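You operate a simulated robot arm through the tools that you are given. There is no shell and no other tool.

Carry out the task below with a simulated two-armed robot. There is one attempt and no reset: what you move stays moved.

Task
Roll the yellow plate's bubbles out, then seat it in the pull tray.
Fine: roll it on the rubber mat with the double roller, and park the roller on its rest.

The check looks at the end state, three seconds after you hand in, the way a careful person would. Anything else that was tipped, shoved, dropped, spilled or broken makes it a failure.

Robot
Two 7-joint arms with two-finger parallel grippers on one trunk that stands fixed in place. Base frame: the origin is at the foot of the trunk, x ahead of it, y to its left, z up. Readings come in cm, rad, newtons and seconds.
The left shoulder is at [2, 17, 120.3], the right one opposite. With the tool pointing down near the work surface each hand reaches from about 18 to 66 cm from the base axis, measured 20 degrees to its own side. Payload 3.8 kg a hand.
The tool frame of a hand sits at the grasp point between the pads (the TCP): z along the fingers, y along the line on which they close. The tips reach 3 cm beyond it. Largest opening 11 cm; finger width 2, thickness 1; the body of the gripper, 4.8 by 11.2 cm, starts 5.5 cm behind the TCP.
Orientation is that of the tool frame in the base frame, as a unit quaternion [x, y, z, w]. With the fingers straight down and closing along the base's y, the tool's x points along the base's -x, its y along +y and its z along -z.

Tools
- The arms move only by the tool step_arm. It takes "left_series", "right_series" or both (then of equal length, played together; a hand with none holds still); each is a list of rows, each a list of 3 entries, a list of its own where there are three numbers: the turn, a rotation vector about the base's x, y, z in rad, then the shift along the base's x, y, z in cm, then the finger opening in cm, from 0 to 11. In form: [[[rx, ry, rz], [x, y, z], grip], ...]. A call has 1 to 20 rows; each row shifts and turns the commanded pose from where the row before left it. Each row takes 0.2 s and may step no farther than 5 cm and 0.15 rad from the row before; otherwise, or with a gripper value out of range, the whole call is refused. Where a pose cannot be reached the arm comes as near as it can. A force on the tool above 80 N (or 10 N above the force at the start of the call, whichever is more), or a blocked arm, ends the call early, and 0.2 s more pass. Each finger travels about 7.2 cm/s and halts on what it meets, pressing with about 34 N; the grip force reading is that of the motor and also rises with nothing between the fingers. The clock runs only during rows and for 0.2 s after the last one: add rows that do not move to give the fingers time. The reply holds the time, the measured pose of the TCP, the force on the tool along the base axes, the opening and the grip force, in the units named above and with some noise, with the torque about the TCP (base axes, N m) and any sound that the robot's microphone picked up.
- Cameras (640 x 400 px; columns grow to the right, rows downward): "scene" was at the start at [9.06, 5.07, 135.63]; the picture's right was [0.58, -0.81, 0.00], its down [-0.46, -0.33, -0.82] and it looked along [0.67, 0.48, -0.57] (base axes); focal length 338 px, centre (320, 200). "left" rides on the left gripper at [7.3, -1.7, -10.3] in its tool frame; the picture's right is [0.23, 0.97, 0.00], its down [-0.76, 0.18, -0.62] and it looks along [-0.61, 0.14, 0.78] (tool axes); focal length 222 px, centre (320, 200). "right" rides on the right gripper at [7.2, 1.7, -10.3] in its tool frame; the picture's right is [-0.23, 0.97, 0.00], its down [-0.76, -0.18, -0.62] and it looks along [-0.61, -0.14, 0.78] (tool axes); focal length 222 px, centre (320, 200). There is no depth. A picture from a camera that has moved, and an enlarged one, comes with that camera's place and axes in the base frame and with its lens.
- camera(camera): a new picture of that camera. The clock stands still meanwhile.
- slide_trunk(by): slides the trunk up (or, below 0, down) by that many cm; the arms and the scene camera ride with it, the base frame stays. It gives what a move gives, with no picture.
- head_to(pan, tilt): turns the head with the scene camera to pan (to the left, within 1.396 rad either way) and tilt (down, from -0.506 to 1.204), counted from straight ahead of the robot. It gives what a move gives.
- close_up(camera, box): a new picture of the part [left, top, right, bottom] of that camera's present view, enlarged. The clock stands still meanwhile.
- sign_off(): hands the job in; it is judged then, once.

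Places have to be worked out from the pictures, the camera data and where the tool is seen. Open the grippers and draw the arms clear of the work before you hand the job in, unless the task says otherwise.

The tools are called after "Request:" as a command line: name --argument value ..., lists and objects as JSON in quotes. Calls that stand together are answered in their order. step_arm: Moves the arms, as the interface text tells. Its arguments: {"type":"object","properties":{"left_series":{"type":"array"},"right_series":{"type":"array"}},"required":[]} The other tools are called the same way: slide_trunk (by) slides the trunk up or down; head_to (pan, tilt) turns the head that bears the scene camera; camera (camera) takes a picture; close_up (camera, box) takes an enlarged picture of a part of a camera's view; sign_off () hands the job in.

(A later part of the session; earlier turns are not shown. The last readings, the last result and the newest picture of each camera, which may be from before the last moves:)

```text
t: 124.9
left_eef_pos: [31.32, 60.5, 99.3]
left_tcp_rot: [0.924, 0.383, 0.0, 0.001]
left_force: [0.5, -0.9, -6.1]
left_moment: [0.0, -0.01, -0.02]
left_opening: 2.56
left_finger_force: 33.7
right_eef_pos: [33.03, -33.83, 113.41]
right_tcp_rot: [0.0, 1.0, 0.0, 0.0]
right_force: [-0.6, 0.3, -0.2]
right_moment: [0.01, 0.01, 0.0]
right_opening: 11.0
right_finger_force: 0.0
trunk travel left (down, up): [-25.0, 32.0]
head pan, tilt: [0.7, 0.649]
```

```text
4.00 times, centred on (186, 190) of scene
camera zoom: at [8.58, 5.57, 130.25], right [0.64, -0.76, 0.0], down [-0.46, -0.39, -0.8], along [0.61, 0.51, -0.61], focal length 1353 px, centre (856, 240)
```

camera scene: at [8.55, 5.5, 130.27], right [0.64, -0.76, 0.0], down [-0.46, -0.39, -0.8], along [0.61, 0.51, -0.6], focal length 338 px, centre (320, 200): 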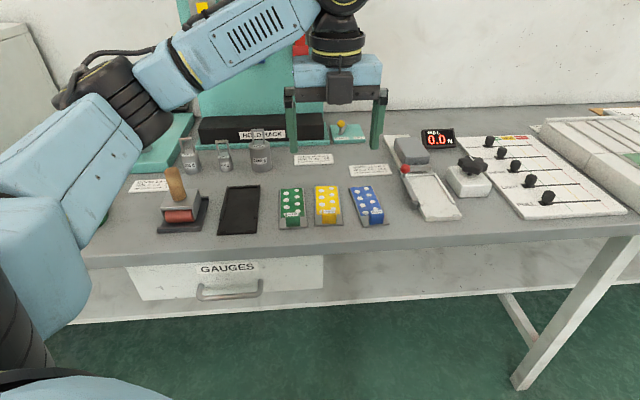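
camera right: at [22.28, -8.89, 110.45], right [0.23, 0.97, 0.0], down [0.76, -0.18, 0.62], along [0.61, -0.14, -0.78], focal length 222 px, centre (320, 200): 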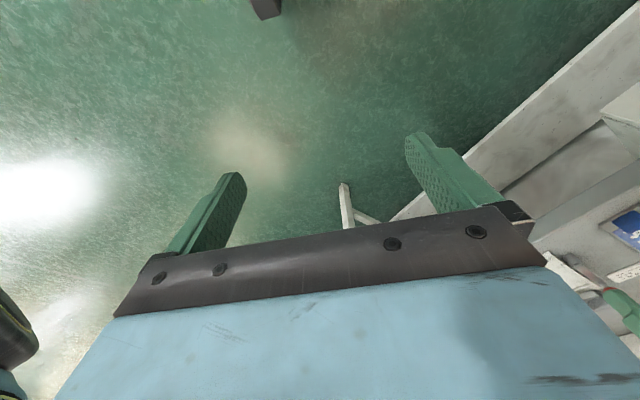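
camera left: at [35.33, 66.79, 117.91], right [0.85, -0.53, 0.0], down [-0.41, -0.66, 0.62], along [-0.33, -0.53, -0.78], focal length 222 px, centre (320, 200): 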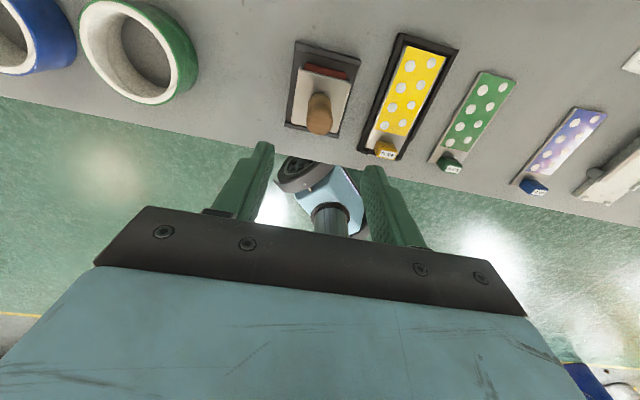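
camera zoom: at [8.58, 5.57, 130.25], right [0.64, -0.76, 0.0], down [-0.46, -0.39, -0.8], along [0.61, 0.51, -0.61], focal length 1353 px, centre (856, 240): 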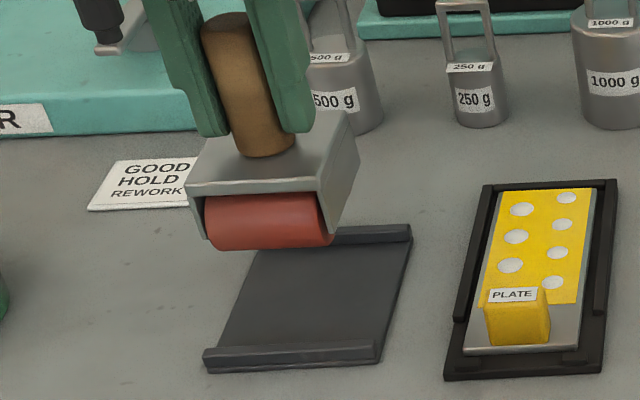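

Roller lifted cleanly (≈6 N) and still square in the hand. I'll carry it over the middle of the plate's dotted area, staying well above the block, and check alignment with the plate.

Request:
step_arm --left_series '[[[0, 0, -0.01], [0, 0, 2], 1], [[0, 0, 0], [3.2, -2.0, 0], 1], [[0, 0, 0], [3.2, -2.0, 0], 1], [[0, 0, 0], [3.3, -2.0, 0], 1], [[0, 0, 0], [0, 0, 0], 1], [[0, 0, 0], [0, 0, 0], 1]]'

Request:
camera --camera "left"

Request:
close_up --camera "scene" --box '[170, 130, 298, 230]'

```text
t: 126.3
left_eef_pos: [41.22, 54.16, 101.4]
left_tcp_rot: [0.926, 0.378, 0.001, 0.001]
left_force: [0.7, 0.6, -6.1]
left_moment: [0.0, 0.01, -0.01]
left_opening: 2.56
left_finger_force: 33.5
right_eef_pos: [33.02, -33.88, 113.47]
right_tcp_rot: [0.001, 1.0, 0.0, 0.0]
right_force: [-0.3, -0.3, 0.1]
right_moment: [0.03, -0.02, 0.0]
right_opening: 11.01
right_finger_force: 0.1
trunk travel left (down, up): [-25.0, 32.0]
head pan, tilt: [0.7, 0.649]
```

```text
taken
camera left: at [45.09, 60.55, 111.73], right [0.84, -0.54, 0.0], down [-0.42, -0.66, 0.62], along [-0.33, -0.53, -0.78], focal length 222 px, centre (320, 200)
```

left: 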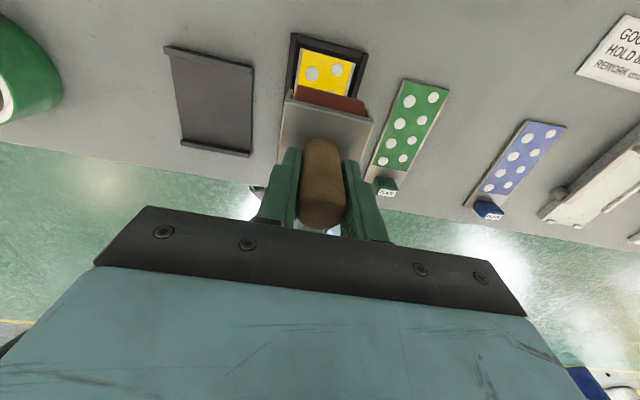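

```text
4.00 times, centred on (234, 180) of scene
camera zoom: at [8.61, 5.54, 130.25], right [0.64, -0.77, 0.0], down [-0.46, -0.39, -0.8], along [0.61, 0.51, -0.61], focal length 1353 px, centre (664, 280)
```

zoom: 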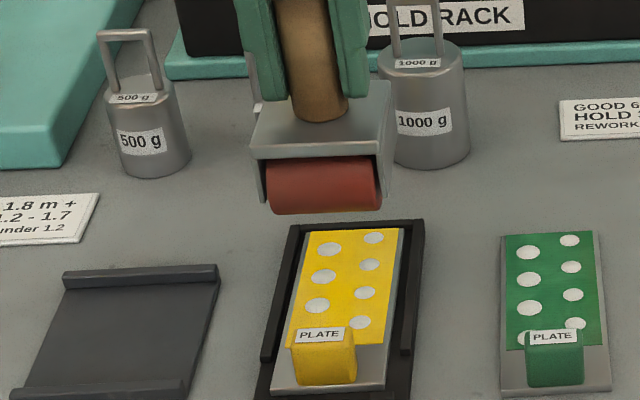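

At e≈−9.15 the roller is ~0.3 cm right of the plate's centreline; I correct and lower to about 1 cm above the plate, then look again.

Request:
step_arm --left_series '[[[0, 0, 0], [-0.2, 0.25, -2], 1], [[0, 0, 0], [0, 0, -2], 1], [[0, 0, 0], [0, 0, -0.9], 1], [[0, 0, 0], [0, 0, 0], 1], [[0, 0, 0], [0, 0, 0], 1]]'

Request:
close_up --camera "left" --box '[220, 0, 440, 140]'

Request:
close_up --camera "scene" --box '[180, 150, 292, 230]'

```text
t: 127.5
left_eef_pos: [41.01, 54.68, 96.4]
left_tcp_rot: [0.926, 0.377, 0.0, 0.001]
left_force: [0.2, 0.9, -5.9]
left_moment: [0.03, 0.04, -0.01]
left_opening: 2.56
left_finger_force: 34.4
right_eef_pos: [33.12, -33.73, 113.4]
right_tcp_rot: [0.0, 1.0, -0.001, 0.0]
right_force: [0.1, 0.5, -0.4]
right_moment: [0.0, -0.01, 0.05]
right_opening: 11.0
right_finger_force: 0.0
trunk travel left (down, up): [-25.0, 32.0]
head pan, tilt: [0.7, 0.649]
```

```text
2.86 times, centred on (330, 70) of left
camera zoom: at [44.88, 61.02, 106.82], right [0.84, -0.54, 0.0], down [-0.42, -0.66, 0.62], along [-0.33, -0.53, -0.78], focal length 635 px, centre (291, 571)
```

zoom: 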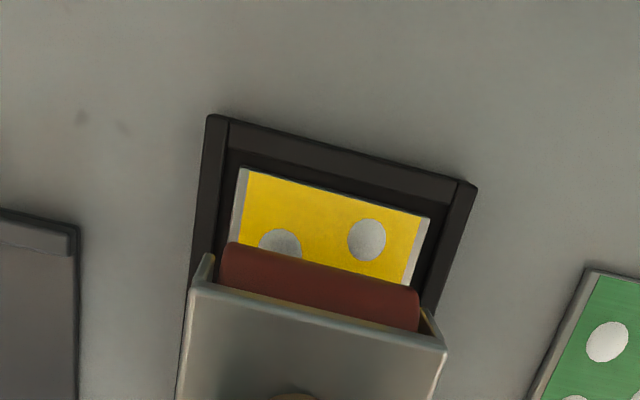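

```text
5.00 times, centred on (236, 190) of scene
camera zoom: at [8.59, 5.55, 130.26], right [0.64, -0.76, 0.0], down [-0.46, -0.39, -0.8], along [0.61, 0.51, -0.6], focal length 1691 px, centre (740, 250)
```

zoom: 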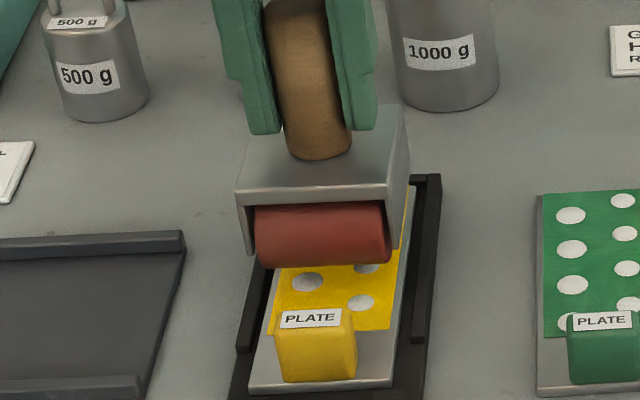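

Roller is about 1 cm above the plate, laterally within the rails. Lower in small steps until it touches.

Request:
step_arm --left_series '[[[0, 0, 0], [0.08, -0.08, -0.4], 1], [[0, 0, 0], [0, 0, -0.3], 1], [[0, 0, 0], [0, 0, -0.2], 1], [[0, 0, 0], [0, 0, 0], 1]]'

Request:
step_arm --left_series '[[[0, 0, 0], [0, 0, -0.2], 1], [[0, 0, 0], [0, 0, 0], 1]]'

```text
t: 128.5
left_eef_pos: [41.03, 54.57, 95.58]
left_tcp_rot: [0.926, 0.378, 0.0, 0.0]
left_force: [0.1, 0.8, -6.6]
left_moment: [0.03, 0.05, -0.01]
left_opening: 2.58
left_finger_force: 34.0
right_eef_pos: [33.14, -33.83, 113.42]
right_tcp_rot: [0.0, 1.0, 0.001, -0.001]
right_force: [1.2, 0.3, 0.7]
right_moment: [0.0, -0.04, 0.02]
right_opening: 11.0
right_finger_force: 0.1
trunk travel left (down, up): [-25.0, 32.0]
head pan, tilt: [0.7, 0.649]
```

```text
t: 129.1
left_eef_pos: [41.08, 54.64, 95.49]
left_tcp_rot: [0.926, 0.378, 0.0, 0.0]
left_force: [-0.1, -0.3, -6.4]
left_moment: [-0.02, -0.02, -0.02]
left_opening: 2.57
left_finger_force: 34.1
right_eef_pos: [33.03, -33.9, 113.43]
right_tcp_rot: [0.0, 1.0, 0.0, 0.0]
right_force: [0.4, 0.4, -0.9]
right_moment: [0.01, 0.0, 0.03]
right_opening: 11.0
right_finger_force: 0.1
trunk travel left (down, up): [-25.0, 32.0]
head pan, tilt: [0.7, 0.649]
```

Still free at 95.5. Continue down in small increments.

Request:
step_arm --left_series '[[[0, 0, 0], [0, 0, -0.2], 1], [[0, 0, 0], [0, 0, 0], 1]]'

Request:
step_arm --left_series '[[[0, 0, 0], [0, 0, -0.2], 1], [[0, 0, 0], [0, 0, 0], 1]]'

Request:
step_arm --left_series '[[[0, 0, 0], [0, 0, -0.2], 1], [[0, 0, 0], [0, 0, 0], 1]]'

```text
t: 129.7
left_eef_pos: [40.92, 54.66, 95.47]
left_tcp_rot: [0.926, 0.378, 0.001, 0.0]
left_force: [0.1, -0.3, 3.9]
left_moment: [0.02, 0.3, -0.02]
left_opening: 2.57
left_finger_force: 34.1
right_eef_pos: [33.09, -33.83, 113.4]
right_tcp_rot: [0.001, 1.0, -0.001, 0.0]
right_force: [-0.2, -0.1, -0.2]
right_moment: [0.04, -0.01, -0.01]
right_opening: 11.01
right_finger_force: 0.1
trunk travel left (down, up): [-25.0, 32.0]
head pan, tilt: [0.7, 0.649]
```

```text
t: 130.3
left_eef_pos: [40.89, 54.61, 95.34]
left_tcp_rot: [0.925, 0.379, 0.003, 0.0]
left_force: [0.8, 0.4, 19.4]
left_moment: [0.03, 0.58, 0.02]
left_opening: 2.54
left_finger_force: 33.4
right_eef_pos: [32.95, -33.99, 113.38]
right_tcp_rot: [0.0, 1.0, 0.002, 0.0]
right_force: [0.6, -0.5, -0.5]
right_moment: [0.04, -0.02, -0.03]
right_opening: 11.0
right_finger_force: 0.1
trunk travel left (down, up): [-25.0, 32.0]
head pan, tilt: [0.7, 0.649]
```

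```text
t: 130.9
left_eef_pos: [40.84, 54.53, 95.25]
left_tcp_rot: [0.925, 0.379, 0.004, 0.0]
left_force: [-0.4, 1.4, 30.1]
left_moment: [0.56, 0.4, -0.04]
left_opening: 2.56
left_finger_force: 34.2
right_eef_pos: [32.91, -34.16, 113.36]
right_tcp_rot: [0.0, 1.0, 0.002, 0.001]
right_force: [-0.6, 0.6, 0.3]
right_moment: [0.01, -0.01, 0.02]
right_opening: 11.01
right_finger_force: 0.0
trunk travel left (down, up): [-25.0, 32.0]
head pan, tilt: [0.7, 0.649]
```

Contact made; about 36 N is bearing, biased to the left side (moment shows ~1.9 cm off centre). I ease off 0.1 cm and roll the tool slightly about the rolling axis to even the pressure.

Request:
step_arm --left_series '[[[0.01, 0.01, 0], [0, 0, 0.08], 1], [[0, 0, 0], [0, 0, 0], 1], [[0, 0, 0], [0, 0, 0], 1]]'

```text
t: 131.7
left_eef_pos: [40.83, 54.43, 95.32]
left_tcp_rot: [0.926, 0.378, 0.001, -0.005]
left_force: [1.5, -1.9, 27.0]
left_moment: [-0.51, -0.79, 0.02]
left_opening: 2.57
left_finger_force: 34.0
right_eef_pos: [32.9, -34.0, 113.38]
right_tcp_rot: [0.0, 1.0, 0.001, 0.0]
right_force: [1.4, -0.2, 0.1]
right_moment: [-0.02, -0.02, 0.01]
right_opening: 10.99
right_finger_force: 0.1
trunk travel left (down, up): [-25.0, 32.0]
head pan, tilt: [0.7, 0.649]
```

Slightly over-corrected; take back about 60% of that and ease a little more.

Request:
step_arm --left_series '[[[-0.006, -0.006, 0], [0.0, 0.0, 0.05], 1], [[0, 0, 0], [0, 0, 0], 1], [[0, 0, 0], [0, 0, 0], 1]]'

Request:
close_up --camera "scene" --box '[180, 150, 292, 230]'

Request:
close_up --camera "left" --box '[220, 0, 440, 140]'

```text
t: 132.5
left_eef_pos: [40.78, 54.35, 95.19]
left_tcp_rot: [0.926, 0.378, 0.002, -0.001]
left_force: [1.5, -1.3, 24.4]
left_moment: [-0.3, -0.73, 0.01]
left_opening: 2.53
left_finger_force: 34.0
right_eef_pos: [32.86, -34.08, 113.33]
right_tcp_rot: [0.0, 1.0, 0.001, 0.001]
right_force: [-0.2, 0.0, 0.7]
right_moment: [0.0, -0.01, -0.02]
right_opening: 11.0
right_finger_force: 0.0
trunk travel left (down, up): [-25.0, 32.0]
head pan, tilt: [0.7, 0.649]
```

```text
5.00 times, centred on (236, 190) of scene
camera zoom: at [8.42, 5.28, 130.29], right [0.64, -0.76, 0.0], down [-0.46, -0.39, -0.8], along [0.61, 0.51, -0.6], focal length 1691 px, centre (740, 250)
```

zoom: 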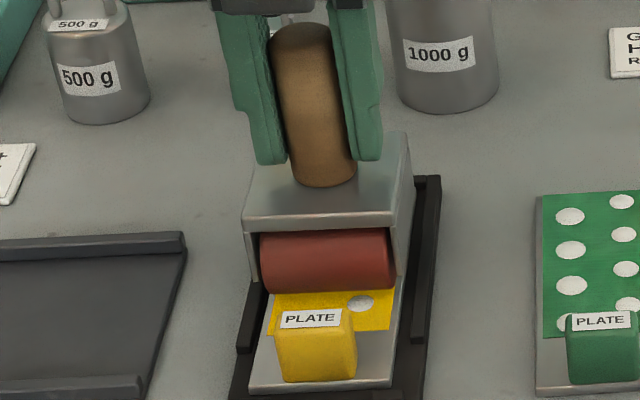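

```text
2.86 times, centred on (330, 70) of left
camera zoom: at [44.77, 60.73, 105.62], right [0.84, -0.54, 0.0], down [-0.42, -0.66, 0.62], along [-0.33, -0.52, -0.78], focal length 635 px, centre (291, 571)
```

zoom: 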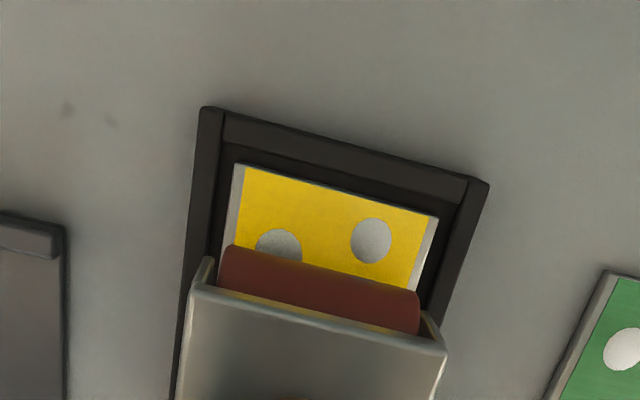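

Pressure ≈30 N on the plate now, roller square between the rails. Roll slowly toward the far end (2.4 cm), keeping the height.

Request:
step_arm --left_series '[[[0, 0, 0], [0.3, 0.3, 0], 1], [[0, 0, 0], [0.35, 0.35, 0], 1], [[0, 0, 0], [0.35, 0.35, 0], 1], [[0, 0, 0], [0.35, 0.35, 0], 1], [[0, 0, 0], [0.35, 0.35, 0], 1], [[0, 0, 0], [0, 0, 0], 1]]'

Request:
close_up --camera "scene" --box '[180, 150, 292, 230]'

Request:
close_up --camera "left" --box '[220, 0, 440, 140]'

```text
t: 133.9
left_eef_pos: [42.58, 56.11, 95.24]
left_tcp_rot: [0.926, 0.378, 0.001, -0.003]
left_force: [1.3, -1.7, 21.6]
left_moment: [-0.33, -0.69, 0.03]
left_opening: 2.56
left_finger_force: 33.8
right_eef_pos: [33.07, -33.95, 113.45]
right_tcp_rot: [0.0, 1.0, 0.001, 0.001]
right_force: [-0.8, 0.8, 0.1]
right_moment: [-0.01, -0.01, 0.02]
right_opening: 11.04
right_finger_force: 0.1
trunk travel left (down, up): [-25.0, 32.0]
head pan, tilt: [0.7, 0.649]
```

```text
5.00 times, centred on (236, 190) of scene
camera zoom: at [8.43, 5.31, 130.28], right [0.64, -0.76, 0.0], down [-0.46, -0.39, -0.8], along [0.61, 0.51, -0.6], focal length 1691 px, centre (740, 250)
```

zoom: 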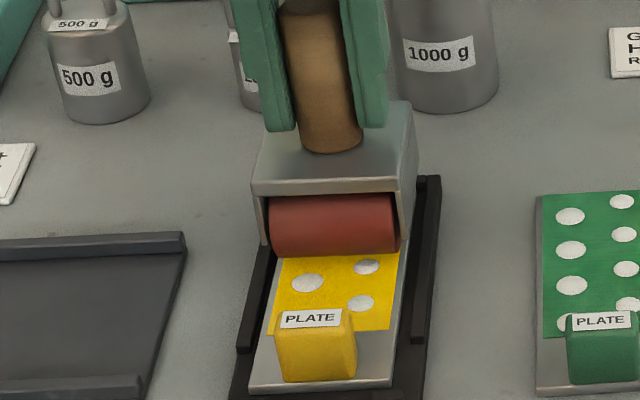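

```text
2.86 times, centred on (330, 70) of left
camera zoom: at [46.51, 62.41, 105.61], right [0.84, -0.54, 0.0], down [-0.42, -0.66, 0.62], along [-0.33, -0.52, -0.78], focal length 635 px, centre (291, 571)
```

zoom: 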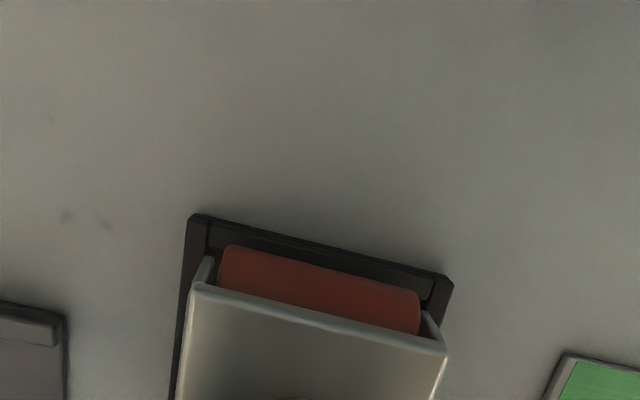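

At n≈69.8 the far drum is over the last dots; the near dots are still visible after one light pass of the near drum. Roll back toward the block, stopping short of it, and look.

Request:
step_arm --left_series '[[[0, 0, 0], [-0.35, -0.35, 0], 1], [[0, 0, 0], [-0.35, -0.35, 0], 1], [[0, 0, 0], [-0.35, -0.35, 0], 1], [[0, 0, 0], [-0.35, -0.35, 0], 1], [[0, 0, 0], [-0.35, -0.35, 0], 1], [[0, 0, 0], [-0.35, -0.35, 0], 1], [[0, 0, 0], [-0.35, -0.35, 0], 1], [[0, 0, 0], [-0.2, -0.2, 0], 1], [[0, 0, 0], [0, 0, 0], 1]]'

Request:
close_up --camera "scene" --box '[180, 150, 292, 230]'

Request:
close_up --camera "left" --box '[220, 0, 440, 140]'

```text
t: 135.9
left_eef_pos: [39.84, 53.62, 95.32]
left_tcp_rot: [0.926, 0.379, 0.0, -0.002]
left_force: [-0.6, 0.1, 17.8]
left_moment: [-0.23, -0.55, 0.01]
left_opening: 2.56
left_finger_force: 33.9
right_eef_pos: [32.93, -34.05, 113.36]
right_tcp_rot: [0.0, 1.0, 0.001, 0.002]
right_force: [-0.2, 0.0, 0.3]
right_moment: [0.0, -0.01, -0.01]
right_opening: 10.99
right_finger_force: 0.1
trunk travel left (down, up): [-25.0, 32.0]
head pan, tilt: [0.7, 0.649]
```

```text
5.00 times, centred on (236, 190) of scene
camera zoom: at [8.43, 5.36, 130.28], right [0.64, -0.76, 0.0], down [-0.46, -0.39, -0.8], along [0.61, 0.51, -0.6], focal length 1691 px, centre (740, 250)
```

zoom: 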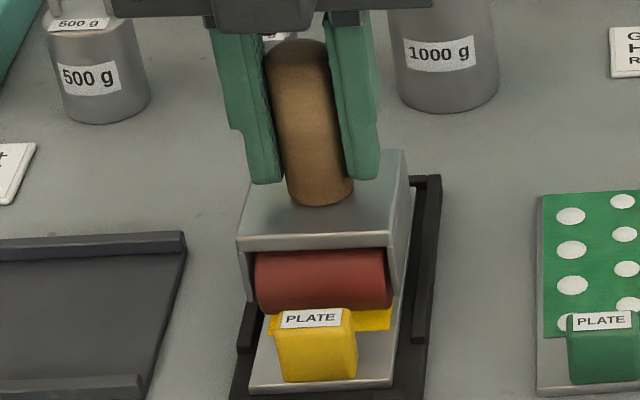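

```text
2.86 times, centred on (330, 70) of left
camera zoom: at [43.83, 59.81, 105.6], right [0.84, -0.54, 0.0], down [-0.42, -0.66, 0.62], along [-0.33, -0.52, -0.78], focal length 635 px, centre (291, 571)
```

zoom: 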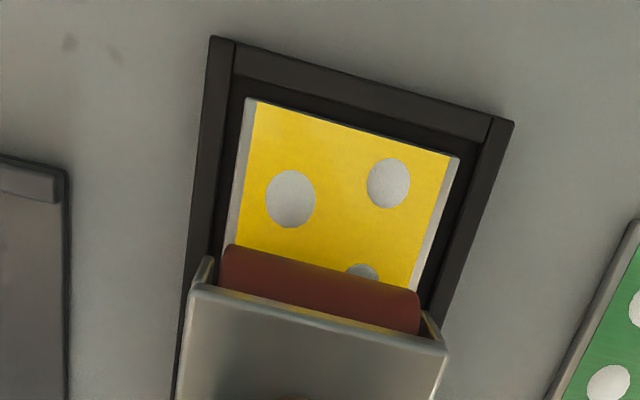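

The dots have not changed after this stroke. I'll continue closer to the block (still ~0.3 cm clear), centring laterally, then make a full stroke out and back before judging.

Request:
step_arm --left_series '[[[0, 0, 0], [-0.2, -0.4, -0.05], 1], [[0, 0, 0], [-0.3, -0.3, 0], 1], [[0, 0, 0], [0, 0, 0], 1], [[0, 0, 0], [0.35, 0.35, 0], 1], [[0, 0, 0], [0.35, 0.35, 0], 1], [[0, 0, 0], [0.35, 0.35, 0], 1], [[0, 0, 0], [0.35, 0.35, 0], 1], [[0, 0, 0], [0.35, 0.35, 0], 1], [[0, 0, 0], [0.35, 0.35, 0], 1], [[0, 0, 0], [0.35, 0.35, 0], 1], [[0, 0, 0], [0.35, 0.35, 0], 1], [[0, 0, 0], [0.35, 0.35, 0], 1], [[0, 0, 0], [0, 0, 0], 1]]'

Request:
close_up --camera "scene" --box '[180, 150, 292, 230]'

```text
t: 138.7
left_eef_pos: [42.57, 55.97, 95.14]
left_tcp_rot: [0.926, 0.378, 0.0, -0.002]
left_force: [-4.3, 4.7, 17.4]
left_moment: [0.18, -0.09, 0.04]
left_opening: 2.59
left_finger_force: 34.0
right_eef_pos: [32.93, -33.97, 113.42]
right_tcp_rot: [-0.001, 1.0, 0.001, 0.0]
right_force: [-0.3, -0.4, 0.5]
right_moment: [0.0, -0.01, -0.02]
right_opening: 11.0
right_finger_force: 0.0
trunk travel left (down, up): [-25.0, 32.0]
head pan, tilt: [0.7, 0.649]
```

```text
5.00 times, centred on (236, 190) of scene
camera zoom: at [8.39, 5.4, 130.28], right [0.64, -0.76, 0.0], down [-0.46, -0.39, -0.8], along [0.61, 0.51, -0.6], focal length 1691 px, centre (740, 250)
```

zoom: 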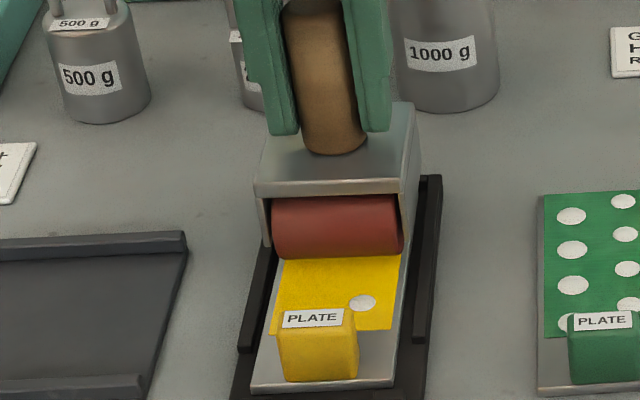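

Real progress: the second-row dots are gone now that the roller sits flush (moment is even). A small sideways force shows it brushing the right rail, so I nudge left 0.1 cm and make another stroke to the block end.

Request:
step_arm --left_series '[[[0, 0, 0], [-0.1, 0.08, 0], 1], [[0, 0, 0], [-0.35, -0.35, 0], 1], [[0, 0, 0], [-0.35, -0.35, 0], 1], [[0, 0, 0], [-0.35, -0.35, 0], 1], [[0, 0, 0], [-0.35, -0.35, 0], 1], [[0, 0, 0], [-0.35, -0.35, 0], 1], [[0, 0, 0], [-0.35, -0.35, 0], 1], [[0, 0, 0], [-0.35, -0.35, 0], 1], [[0, 0, 0], [-0.35, -0.35, 0], 1], [[0, 0, 0], [0, 0, 0], 1]]'

Request:
close_up --camera "left" --box '[220, 0, 440, 140]'

Request:
close_up --camera "scene" --box '[180, 150, 292, 230]'

```text
t: 140.9
left_eef_pos: [39.76, 53.2, 95.03]
left_tcp_rot: [0.925, 0.379, 0.0, -0.002]
left_force: [1.6, -2.3, 15.5]
left_moment: [-0.49, -0.61, 0.0]
left_opening: 2.56
left_finger_force: 34.1
right_eef_pos: [33.08, -34.09, 113.35]
right_tcp_rot: [-0.001, 1.0, 0.001, 0.0]
right_force: [-0.7, 0.4, -1.2]
right_moment: [-0.03, 0.01, -0.01]
right_opening: 11.0
right_finger_force: 0.0
trunk travel left (down, up): [-25.0, 32.0]
head pan, tilt: [0.7, 0.649]
```

```text
2.86 times, centred on (330, 70) of left
camera zoom: at [43.63, 59.54, 105.46], right [0.84, -0.54, 0.0], down [-0.42, -0.66, 0.62], along [-0.33, -0.52, -0.78], focal length 635 px, centre (291, 571)
```

zoom: 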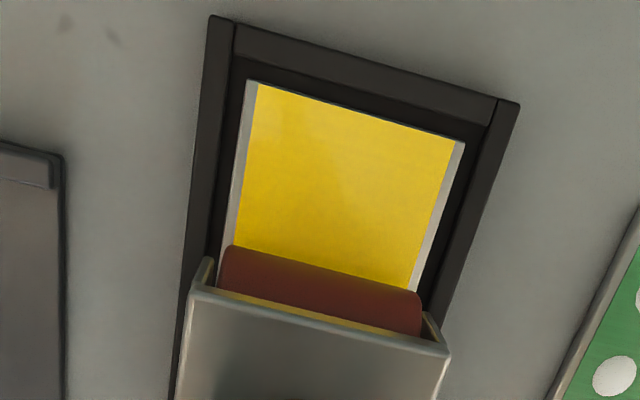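

```text
5.00 times, centred on (236, 190) of scene
camera zoom: at [8.48, 5.36, 130.28], right [0.64, -0.76, 0.0], down [-0.46, -0.39, -0.8], along [0.61, 0.51, -0.6], focal length 1691 px, centre (740, 250)
```

zoom: 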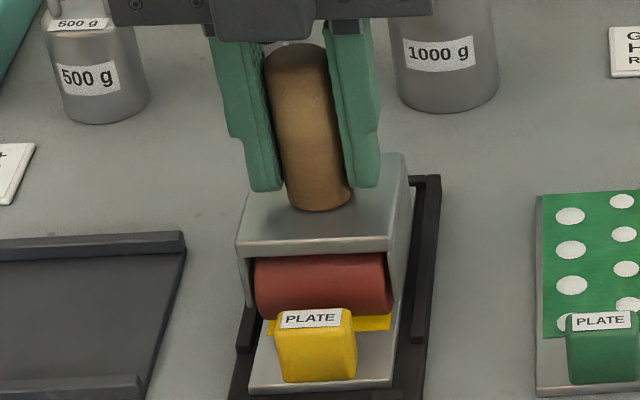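

The far dots are all gone. Now work the two dots by the block: inch nearer in small steps watching the force along the axis.

Request:
step_arm --left_series '[[[0, 0, 0], [-0.2, -0.2, 0], 1], [[0, 0, 0], [-0.15, -0.15, 0], 1], [[0, 0, 0], [0, 0, 0], 1]]'

Request:
close_up --camera "scene" --box '[190, 170, 270, 230]'

```text
t: 141.7
left_eef_pos: [39.39, 52.91, 95.14]
left_tcp_rot: [0.926, 0.378, 0.0, -0.002]
left_force: [2.1, -1.3, 16.0]
left_moment: [-0.44, -0.55, 0.0]
left_opening: 2.55
left_finger_force: 33.5
right_eef_pos: [32.98, -33.99, 113.4]
right_tcp_rot: [0.0, 1.0, 0.001, 0.001]
right_force: [1.1, 0.0, -0.1]
right_moment: [-0.02, -0.02, 0.02]
right_opening: 11.02
right_finger_force: 0.0
trunk travel left (down, up): [-25.0, 32.0]
head pan, tilt: [0.7, 0.649]
```

```text
6.67 times, centred on (230, 200) of scene
camera zoom: at [8.47, 5.37, 130.28], right [0.64, -0.76, 0.0], down [-0.46, -0.39, -0.8], along [0.61, 0.51, -0.6], focal length 2254 px, centre (920, 200)
```

zoom: 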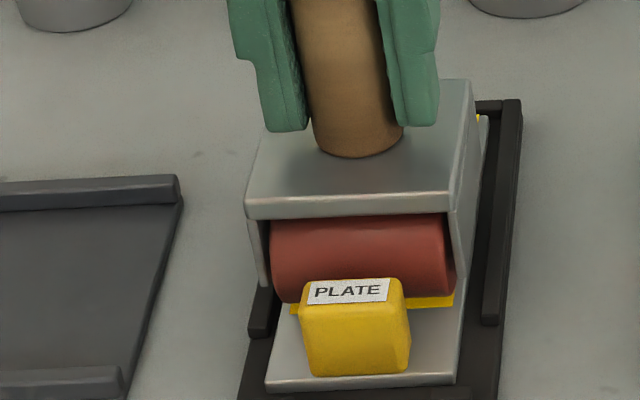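

Near drum is now ~0.3 cm from the block. Pressure leans right, so I tilt a hair to the left and do short strokes over the last two dots.

Request:
step_arm --left_series '[[[-0.004, -0.004, 0], [0, 0, -0.03], 1], [[0, 0, 0], [0, 0, 0], 1], [[0, 0, 0], [0.35, 0.35, 0], 1], [[0, 0, 0], [0.35, 0.35, 0], 1], [[0, 0, 0], [0.35, 0.35, 0], 1], [[0, 0, 0], [0.35, 0.35, 0], 1], [[0, 0, 0], [0, 0, 0], 1]]'

Request:
close_up --camera "scene" --box '[190, 170, 270, 230]'

```text
t: 143.3
left_eef_pos: [40.65, 54.23, 95.05]
left_tcp_rot: [0.926, 0.378, 0.001, 0.001]
left_force: [1.4, -1.9, 14.7]
left_moment: [0.07, -0.2, 0.05]
left_opening: 2.56
left_finger_force: 33.8
right_eef_pos: [32.99, -34.01, 113.27]
right_tcp_rot: [-0.001, 1.0, 0.001, 0.0]
right_force: [-0.2, 0.1, 0.2]
right_moment: [0.0, -0.03, 0.0]
right_opening: 10.99
right_finger_force: 0.1
trunk travel left (down, up): [-25.0, 32.0]
head pan, tilt: [0.7, 0.649]
```

```text
6.67 times, centred on (230, 200) of scene
camera zoom: at [8.48, 5.36, 130.28], right [0.64, -0.76, 0.0], down [-0.46, -0.39, -0.8], along [0.61, 0.51, -0.6], focal length 2254 px, centre (920, 200)
```

zoom: 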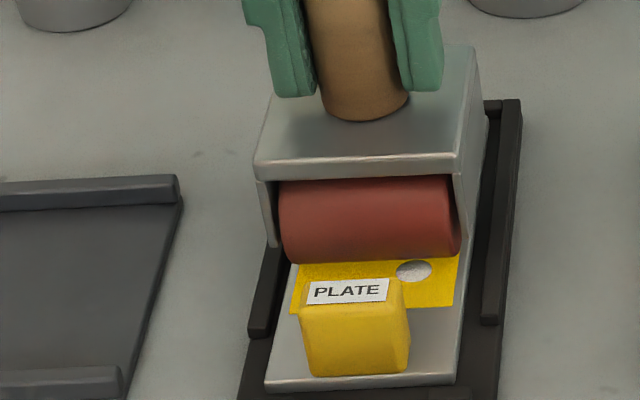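

Pressure is even now. Stroke back to the block side and out again.

Request:
step_arm --left_series '[[[0, 0, 0], [-0.35, -0.35, -0.02], 1], [[0, 0, 0], [-0.35, -0.35, 0], 1], [[0, 0, 0], [-0.35, -0.35, 0], 1], [[0, 0, 0], [-0.3, -0.3, 0], 1], [[0, 0, 0], [0, 0, 0], 1], [[0, 0, 0], [0.35, 0.35, 0], 1], [[0, 0, 0], [0.35, 0.35, 0], 1], [[0, 0, 0], [0.35, 0.35, 0], 1], [[0, 0, 0], [0.3, 0.3, 0], 1], [[0, 0, 0], [0, 0, 0], 1]]'

Request:
close_up --camera "scene" --box '[190, 170, 270, 230]'

```text
t: 145.5
left_eef_pos: [40.82, 54.3, 94.93]
left_tcp_rot: [0.926, 0.379, 0.002, 0.0]
left_force: [-2.0, 2.6, 7.5]
left_moment: [0.44, 0.32, 0.01]
left_opening: 2.55
left_finger_force: 34.0
right_eef_pos: [33.01, -33.87, 113.38]
right_tcp_rot: [0.0, 1.0, 0.001, 0.0]
right_force: [0.1, 0.5, 0.9]
right_moment: [0.02, -0.02, 0.03]
right_opening: 11.01
right_finger_force: 0.1
trunk travel left (down, up): [-25.0, 32.0]
head pan, tilt: [0.7, 0.649]
```

```text
6.67 times, centred on (230, 200) of scene
camera zoom: at [8.48, 5.46, 130.27], right [0.64, -0.76, 0.0], down [-0.46, -0.39, -0.8], along [0.61, 0.51, -0.6], focal length 2254 px, centre (920, 200)
```

zoom: 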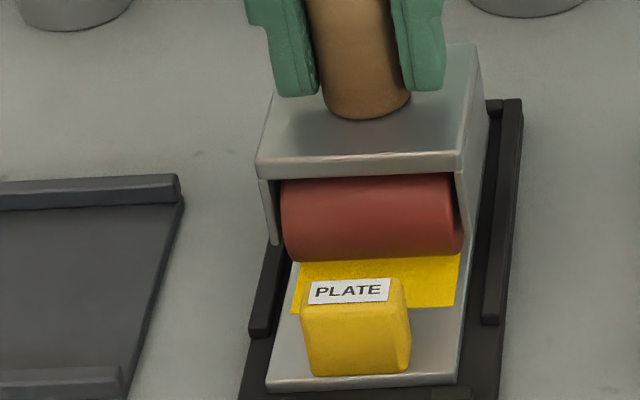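

R1 is gone too; L1 may be hidden behind the block, so one more stroke close to the block with fresh pressure, then out again.

Request:
step_arm --left_series '[[[0, 0, 0], [-0.3, -0.3, -0.1], 1], [[0, 0, 0], [-0.35, -0.35, 0], 1], [[0, 0, 0], [-0.35, -0.35, 0], 1], [[0, 0, 0], [-0.35, -0.35, 0], 1], [[0, 0, 0], [-0.15, -0.15, 0], 1], [[0, 0, 0], [0, 0, 0], 1]]'

Request:
step_arm --left_series '[[[0, 0, 0], [0.3, 0.3, -0.05], 1], [[0, 0, 0], [0.35, 0.35, 0], 1], [[0, 0, 0], [0.35, 0.35, 0], 1], [[0, 0, 0], [0.35, 0.35, 0], 1], [[0, 0, 0], [0.35, 0.35, 0], 1], [[0, 0, 0], [0.35, 0.35, 0], 1], [[0, 0, 0], [0.35, 0.35, 0], 1], [[0, 0, 0], [0.35, 0.35, 0], 1], [[0, 0, 0], [0, 0, 0], 1]]'

Request:
close_up --camera "scene" --box '[190, 160, 270, 220]'

```text
t: 146.9
left_eef_pos: [39.17, 52.88, 94.9]
left_tcp_rot: [0.926, 0.378, 0.002, 0.0]
left_force: [-1.4, 2.0, 20.0]
left_moment: [0.35, 0.52, 0.01]
left_opening: 2.53
left_finger_force: 34.2
right_eef_pos: [33.02, -33.87, 113.32]
right_tcp_rot: [0.0, 1.0, 0.001, 0.001]
right_force: [0.0, -0.7, 0.1]
right_moment: [-0.01, -0.01, 0.0]
right_opening: 10.99
right_finger_force: 0.0
trunk travel left (down, up): [-25.0, 32.0]
head pan, tilt: [0.7, 0.649]
```

```text
t: 148.9
left_eef_pos: [41.98, 55.49, 94.98]
left_tcp_rot: [0.926, 0.378, 0.002, 0.0]
left_force: [0.4, -0.5, 18.9]
left_moment: [0.08, 0.12, 0.03]
left_opening: 2.55
left_finger_force: 33.9
right_eef_pos: [32.87, -33.98, 113.25]
right_tcp_rot: [0.0, 1.0, 0.001, 0.001]
right_force: [-0.2, 0.4, 0.4]
right_moment: [-0.02, -0.04, 0.02]
right_opening: 11.04
right_finger_force: 0.1
trunk travel left (down, up): [-25.0, 32.0]
head pan, tilt: [0.7, 0.649]
```

```text
6.67 times, centred on (230, 190) of scene
camera zoom: at [8.42, 5.34, 130.28], right [0.64, -0.76, 0.0], down [-0.46, -0.39, -0.8], along [0.61, 0.51, -0.6], focal length 2254 px, centre (920, 267)
```

zoom: 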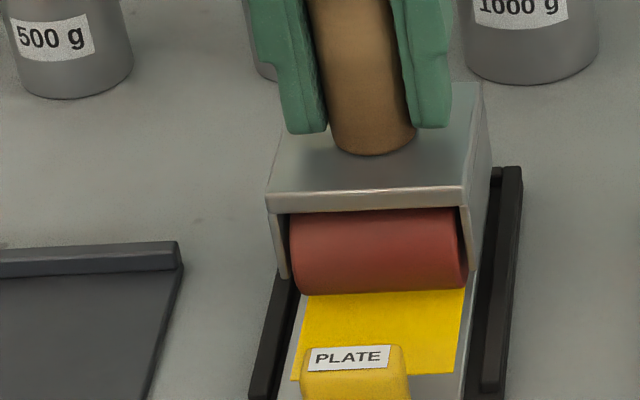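

Looks clean. One more complete stroke with good even pressure for safety, then I'll lift off.

Request:
step_arm --left_series '[[[0, 0, 0], [0.3, 0.3, -0.05], 1], [[0, 0, 0], [0.3, 0.3, 0], 1], [[0, 0, 0], [-0.35, -0.35, 0], 1], [[0, 0, 0], [-0.35, -0.35, 0], 1], [[0, 0, 0], [-0.35, -0.35, 0], 1], [[0, 0, 0], [-0.35, -0.35, 0], 1], [[0, 0, 0], [-0.35, -0.35, 0], 1], [[0, 0, 0], [-0.35, -0.35, 0], 1], [[0, 0, 0], [-0.35, -0.35, 0], 1], [[0, 0, 0], [-0.35, -0.35, 0], 1], [[0, 0, 0], [-0.35, -0.35, 0], 1], [[0, 0, 0], [-0.2, -0.2, 0], 1], [[0, 0, 0], [0, 0, 0], 1]]'

Request:
step_arm --left_series '[[[0, 0, 0], [0.3, 0.3, -0.05], 1], [[0, 0, 0], [0.35, 0.35, 0], 1], [[0, 0, 0], [0.35, 0.35, 0], 1], [[0, 0, 0], [0.35, 0.35, 0], 1], [[0, 0, 0], [0.35, 0.35, 0], 1], [[0, 0, 0], [0.35, 0.35, 0], 1], [[0, 0, 0], [0, 0, 0.3], 1], [[0, 0, 0], [0, 0, 1], 1], [[0, 0, 0], [0, 0, 2], 1], [[0, 0, 0], [0, 0, 3], 1], [[0, 0, 0], [0, 0, 3], 1], [[0, 0, 0], [0, 0, 0], 1]]'

Request:
close_up --camera "scene" --box '[170, 130, 298, 230]'

Request:
camera --camera "left"

```text
t: 151.7
left_eef_pos: [39.21, 52.87, 94.84]
left_tcp_rot: [0.925, 0.379, 0.001, 0.001]
left_force: [1.3, -1.3, 15.5]
left_moment: [0.05, -0.13, 0.0]
left_opening: 2.57
left_finger_force: 34.0
right_eef_pos: [32.99, -33.96, 113.37]
right_tcp_rot: [0.0, 1.0, 0.001, 0.0]
right_force: [-0.8, 0.3, -0.2]
right_moment: [0.02, 0.0, -0.01]
right_opening: 10.99
right_finger_force: 0.0
trunk travel left (down, up): [-25.0, 32.0]
head pan, tilt: [0.7, 0.649]
```

```text
t: 154.3
left_eef_pos: [41.21, 54.97, 104.01]
left_tcp_rot: [0.926, 0.378, 0.0, 0.0]
left_force: [-0.4, -0.9, -5.9]
left_moment: [0.03, 0.06, -0.01]
left_opening: 2.55
left_finger_force: 33.5
right_eef_pos: [33.15, -33.66, 113.4]
right_tcp_rot: [0.0, 1.0, 0.0, 0.0]
right_force: [-0.3, -0.2, 0.0]
right_moment: [0.0, 0.03, -0.01]
right_opening: 11.02
right_finger_force: 0.1
trunk travel left (down, up): [-25.0, 32.0]
head pan, tilt: [0.7, 0.649]
```

```text
4.00 times, centred on (234, 180) of scene
camera zoom: at [8.61, 5.57, 130.25], right [0.64, -0.76, 0.0], down [-0.46, -0.39, -0.8], along [0.61, 0.51, -0.61], focal length 1353 px, centre (664, 280)
```

zoom: 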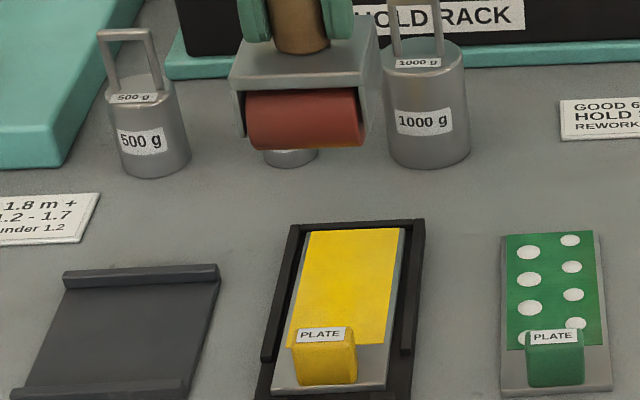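

```text
taken
camera left: at [45.2, 61.27, 114.48], right [0.84, -0.54, 0.0], down [-0.42, -0.66, 0.62], along [-0.33, -0.53, -0.78], focal length 222 px, centre (320, 200)
```

left: 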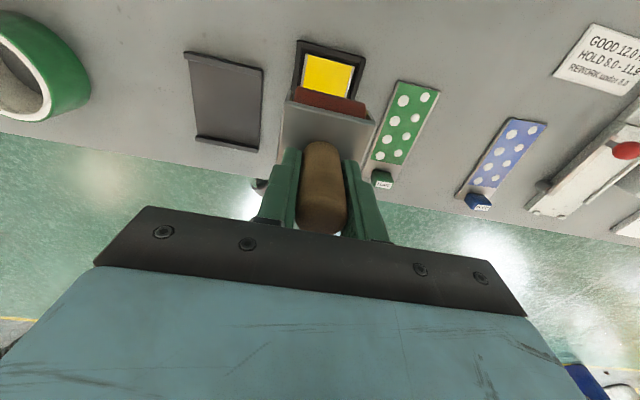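

The plate shows no bubbles at all from above. Now carry the roller back over its rest and check alignment.

Request:
step_arm --left_series '[[[0, 0, 0.01], [-3.3, 1.75, 0], 1], [[0, 0, 0], [-3.3, 1.8, 0], 1], [[0, 0, 0], [-3.3, 1.8, 0], 1], [[0, 0, 0], [0, 0, -2], 1], [[0, 0, 0], [0, 0, -2], 1], [[0, 0, 0], [0, 0, 0], 1]]'

Request:
step_arm --left_series '[[[0, 0, 0], [0, 0, 0], 1]]'

Request:
close_up --camera "left" --box '[220, 40, 440, 180]'

Request:
close_up --camera "scene" --box '[130, 140, 242, 240]'

```text
t: 155.7
left_eef_pos: [31.31, 60.29, 100.02]
left_tcp_rot: [0.924, 0.383, 0.0, 0.001]
left_force: [0.9, -1.4, -6.4]
left_moment: [-0.04, -0.04, 0.01]
left_opening: 2.57
left_finger_force: 34.6
right_eef_pos: [33.11, -33.92, 113.43]
right_tcp_rot: [0.0, 1.0, 0.0, 0.0]
right_force: [0.4, 0.0, -0.6]
right_moment: [0.02, 0.0, 0.02]
right_opening: 11.0
right_finger_force: 0.0
trunk travel left (down, up): [-25.0, 32.0]
head pan, tilt: [0.7, 0.649]
```

```text
t: 156.1
left_eef_pos: [31.36, 60.35, 99.95]
left_tcp_rot: [0.924, 0.383, 0.0, 0.0]
left_force: [-0.6, -0.2, -6.2]
left_moment: [-0.01, -0.03, 0.01]
left_opening: 2.57
left_finger_force: 32.9
right_eef_pos: [33.11, -33.82, 113.48]
right_tcp_rot: [0.0, 1.0, 0.0, -0.001]
right_force: [-0.6, 0.1, 0.5]
right_moment: [0.01, 0.0, 0.03]
right_opening: 11.01
right_finger_force: 0.0
trunk travel left (down, up): [-25.0, 32.0]
head pan, tilt: [0.7, 0.649]
```

```text
2.86 times, centred on (330, 110) of left
camera zoom: at [35.22, 66.72, 110.32], right [0.85, -0.53, 0.0], down [-0.41, -0.66, 0.62], along [-0.33, -0.53, -0.78], focal length 635 px, centre (291, 457)
```

zoom: 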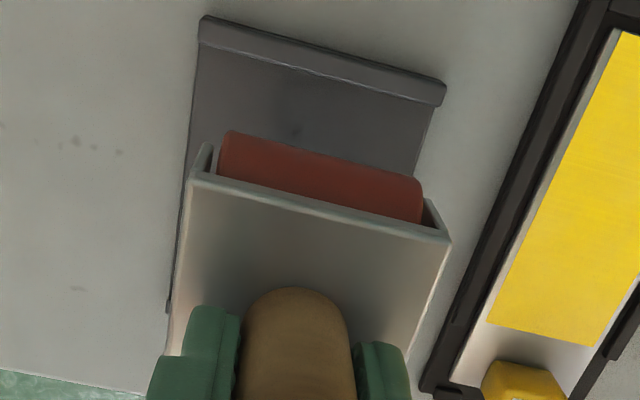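

```text
4.00 times, centred on (186, 190) of scene
camera zoom: at [8.58, 5.55, 130.26], right [0.64, -0.76, 0.0], down [-0.46, -0.39, -0.8], along [0.61, 0.51, -0.6], focal length 1353 px, centre (856, 240)
```

zoom: 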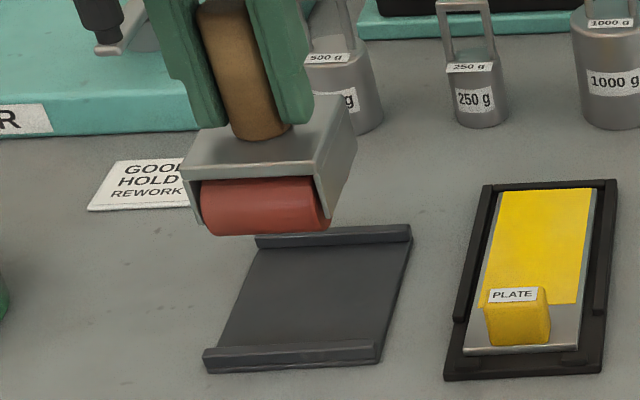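

Roller is unchanged in the grip and squarely above its rest at the pick-up coordinates. Lower it onto the rest.

Request:
step_arm --left_series '[[[0, 0, 0], [0, 0, -2], 1], [[0, 0, 0], [0, 0, -2], 1], [[0, 0, 0], [0, 0, -0.9], 1], [[0, 0, 0], [0, 0, -0.3], 1], [[0, 0, 0], [0, 0, 0], 1]]'

Request:
close_up --camera "left" --box '[220, 40, 440, 180]'

Request:
close_up --camera "scene" --box '[130, 140, 242, 240]'

```text
t: 157.3
left_eef_pos: [31.52, 60.13, 94.72]
left_tcp_rot: [0.924, 0.383, 0.0, 0.001]
left_force: [0.0, -0.2, -6.6]
left_moment: [-0.02, 0.01, 0.03]
left_opening: 2.58
left_finger_force: 33.8
right_eef_pos: [33.15, -33.79, 113.47]
right_tcp_rot: [0.0, 1.0, 0.0, 0.0]
right_force: [-0.7, 0.1, 0.2]
right_moment: [-0.03, 0.0, -0.01]
right_opening: 11.0
right_finger_force: 0.0
trunk travel left (down, up): [-25.0, 32.0]
head pan, tilt: [0.7, 0.649]
```

```text
2.86 times, centred on (330, 110) of left
camera zoom: at [35.26, 66.67, 105.08], right [0.85, -0.53, 0.0], down [-0.41, -0.66, 0.62], along [-0.33, -0.53, -0.78], focal length 635 px, centre (291, 457)
```

zoom: 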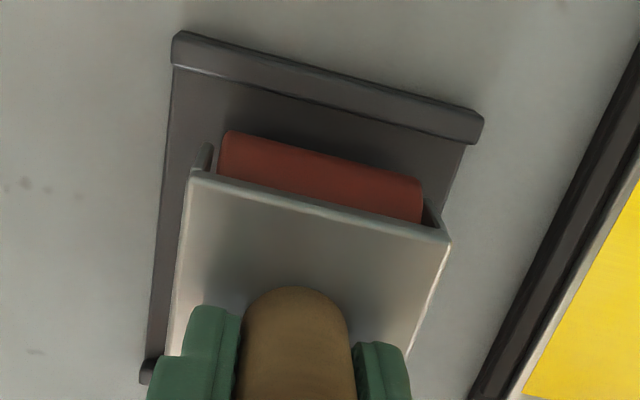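

```text
4.00 times, centred on (186, 190) of scene
camera zoom: at [8.58, 5.55, 130.26], right [0.64, -0.76, 0.0], down [-0.46, -0.39, -0.8], along [0.61, 0.51, -0.6], focal length 1353 px, centre (856, 240)
```

zoom: 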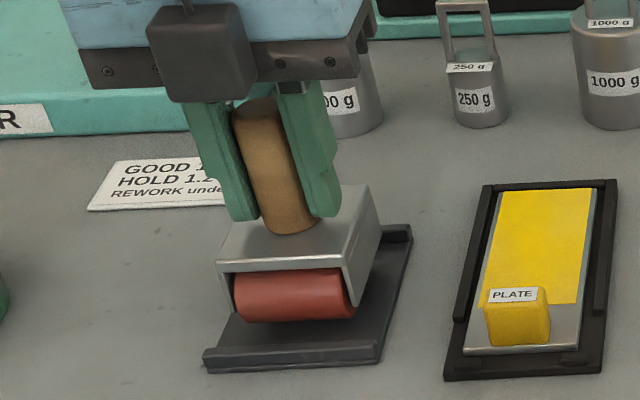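

Just above the rest, square to it. Lower the last few millimetres.

Request:
step_arm --left_series '[[[0, 0, 0], [-0.08, 0.08, -0.2], 1], [[0, 0, 0], [0, 0, 0], 1]]'

Request:
step_arm --left_series '[[[0, 0, 0], [0, 0, -0.15], 1], [[0, 0, 0], [0, 0, 0], 1]]'

Request:
step_arm --left_series '[[[0, 0, 0], [0, 0, -0.12], 1], [[0, 0, 0], [0, 0, 0], 1]]'

```text
t: 157.9
left_eef_pos: [31.38, 60.32, 94.62]
left_tcp_rot: [0.924, 0.383, 0.001, 0.002]
left_force: [0.6, 1.0, -5.7]
left_moment: [-0.02, 0.0, 0.01]
left_opening: 2.57
left_finger_force: 33.7
right_eef_pos: [33.12, -33.85, 113.45]
right_tcp_rot: [0.0, 1.0, -0.001, -0.001]
right_force: [-0.1, -0.3, -0.2]
right_moment: [-0.04, 0.02, 0.0]
right_opening: 11.0
right_finger_force: 0.1
trunk travel left (down, up): [-25.0, 32.0]
head pan, tilt: [0.7, 0.649]
```

```text
t: 158.5
left_eef_pos: [31.32, 60.41, 94.44]
left_tcp_rot: [0.924, 0.382, 0.0, 0.0]
left_force: [0.0, -1.0, -5.6]
left_moment: [-0.05, 0.01, 0.03]
left_opening: 2.57
left_finger_force: 34.4
right_eef_pos: [33.07, -33.86, 113.39]
right_tcp_rot: [-0.001, 1.0, 0.0, 0.0]
right_force: [-0.7, 0.4, 0.1]
right_moment: [0.02, 0.02, 0.0]
right_opening: 11.0
right_finger_force: 0.0
trunk travel left (down, up): [-25.0, 32.0]
head pan, tilt: [0.7, 0.649]
```

```text
t: 159.1
left_eef_pos: [31.41, 60.31, 94.31]
left_tcp_rot: [0.924, 0.383, 0.001, 0.0]
left_force: [-0.7, 1.4, -2.3]
left_moment: [0.23, 0.08, -0.01]
left_opening: 2.54
left_finger_force: 34.4
right_eef_pos: [33.07, -33.87, 113.39]
right_tcp_rot: [0.0, 1.0, -0.001, 0.0]
right_force: [0.2, 0.0, -0.3]
right_moment: [-0.02, 0.0, 0.01]
right_opening: 10.99
right_finger_force: 0.0
trunk travel left (down, up): [-25.0, 32.0]
head pan, tilt: [0.7, 0.649]
```

Contact is starting; a touch more, then open the fingers.

Request:
step_arm --left_series '[[[0, 0, 0], [0, 0, -0.1], 1], [[0, 0, 0], [0, 0, 0], 1], [[0, 0, 0], [0, 0, 0], 3], [[0, 0, 0], [0, 0, 0], 4.5], [[0, 0, 0], [0, 0, 0], 5.5], [[0, 0, 0], [0, 0, 0], 5.5]]'

Request:
close_up --camera "scene" --box '[130, 140, 242, 240]'

Request:
close_up --camera "left" --box '[220, 40, 440, 180]'

```text
t: 160.5
left_eef_pos: [31.37, 60.37, 94.34]
left_tcp_rot: [0.924, 0.383, 0.0, 0.002]
left_force: [0.6, 0.4, -0.3]
left_moment: [0.02, 0.02, 0.02]
left_opening: 5.51
left_finger_force: 0.1
right_eef_pos: [32.98, -33.77, 113.32]
right_tcp_rot: [0.0, 1.0, 0.0, 0.0]
right_force: [1.0, -0.3, -1.2]
right_moment: [0.0, -0.04, 0.02]
right_opening: 10.99
right_finger_force: 0.1
trunk travel left (down, up): [-25.0, 32.0]
head pan, tilt: [0.7, 0.649]
```

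```text
4.00 times, centred on (186, 190) of scene
camera zoom: at [8.55, 5.5, 130.26], right [0.64, -0.76, 0.0], down [-0.46, -0.39, -0.8], along [0.61, 0.51, -0.6], focal length 1353 px, centre (856, 240)
```

zoom: 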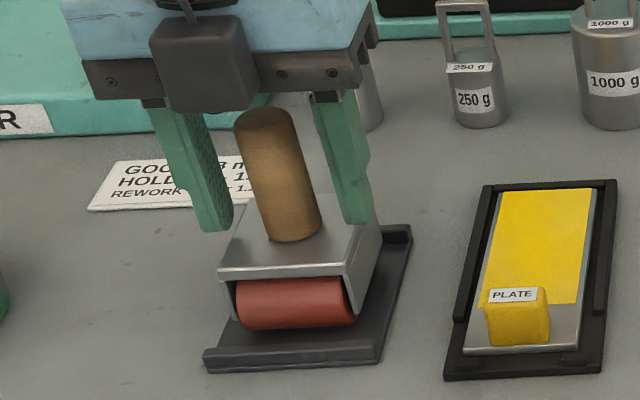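

```text
2.86 times, centred on (330, 110) of left
camera zoom: at [35.22, 66.71, 104.57], right [0.85, -0.53, 0.0], down [-0.41, -0.66, 0.62], along [-0.33, -0.53, -0.78], focal length 635 px, centre (291, 457)
```

zoom: 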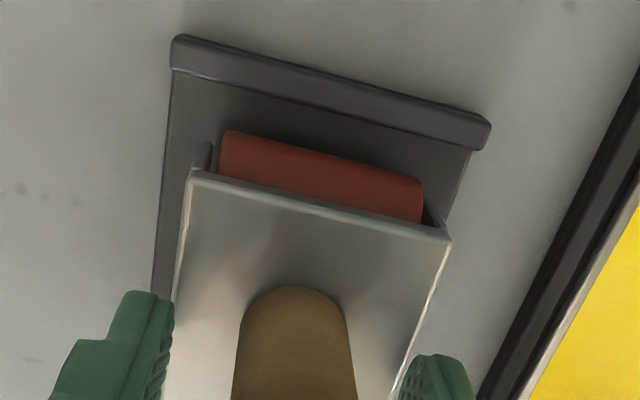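

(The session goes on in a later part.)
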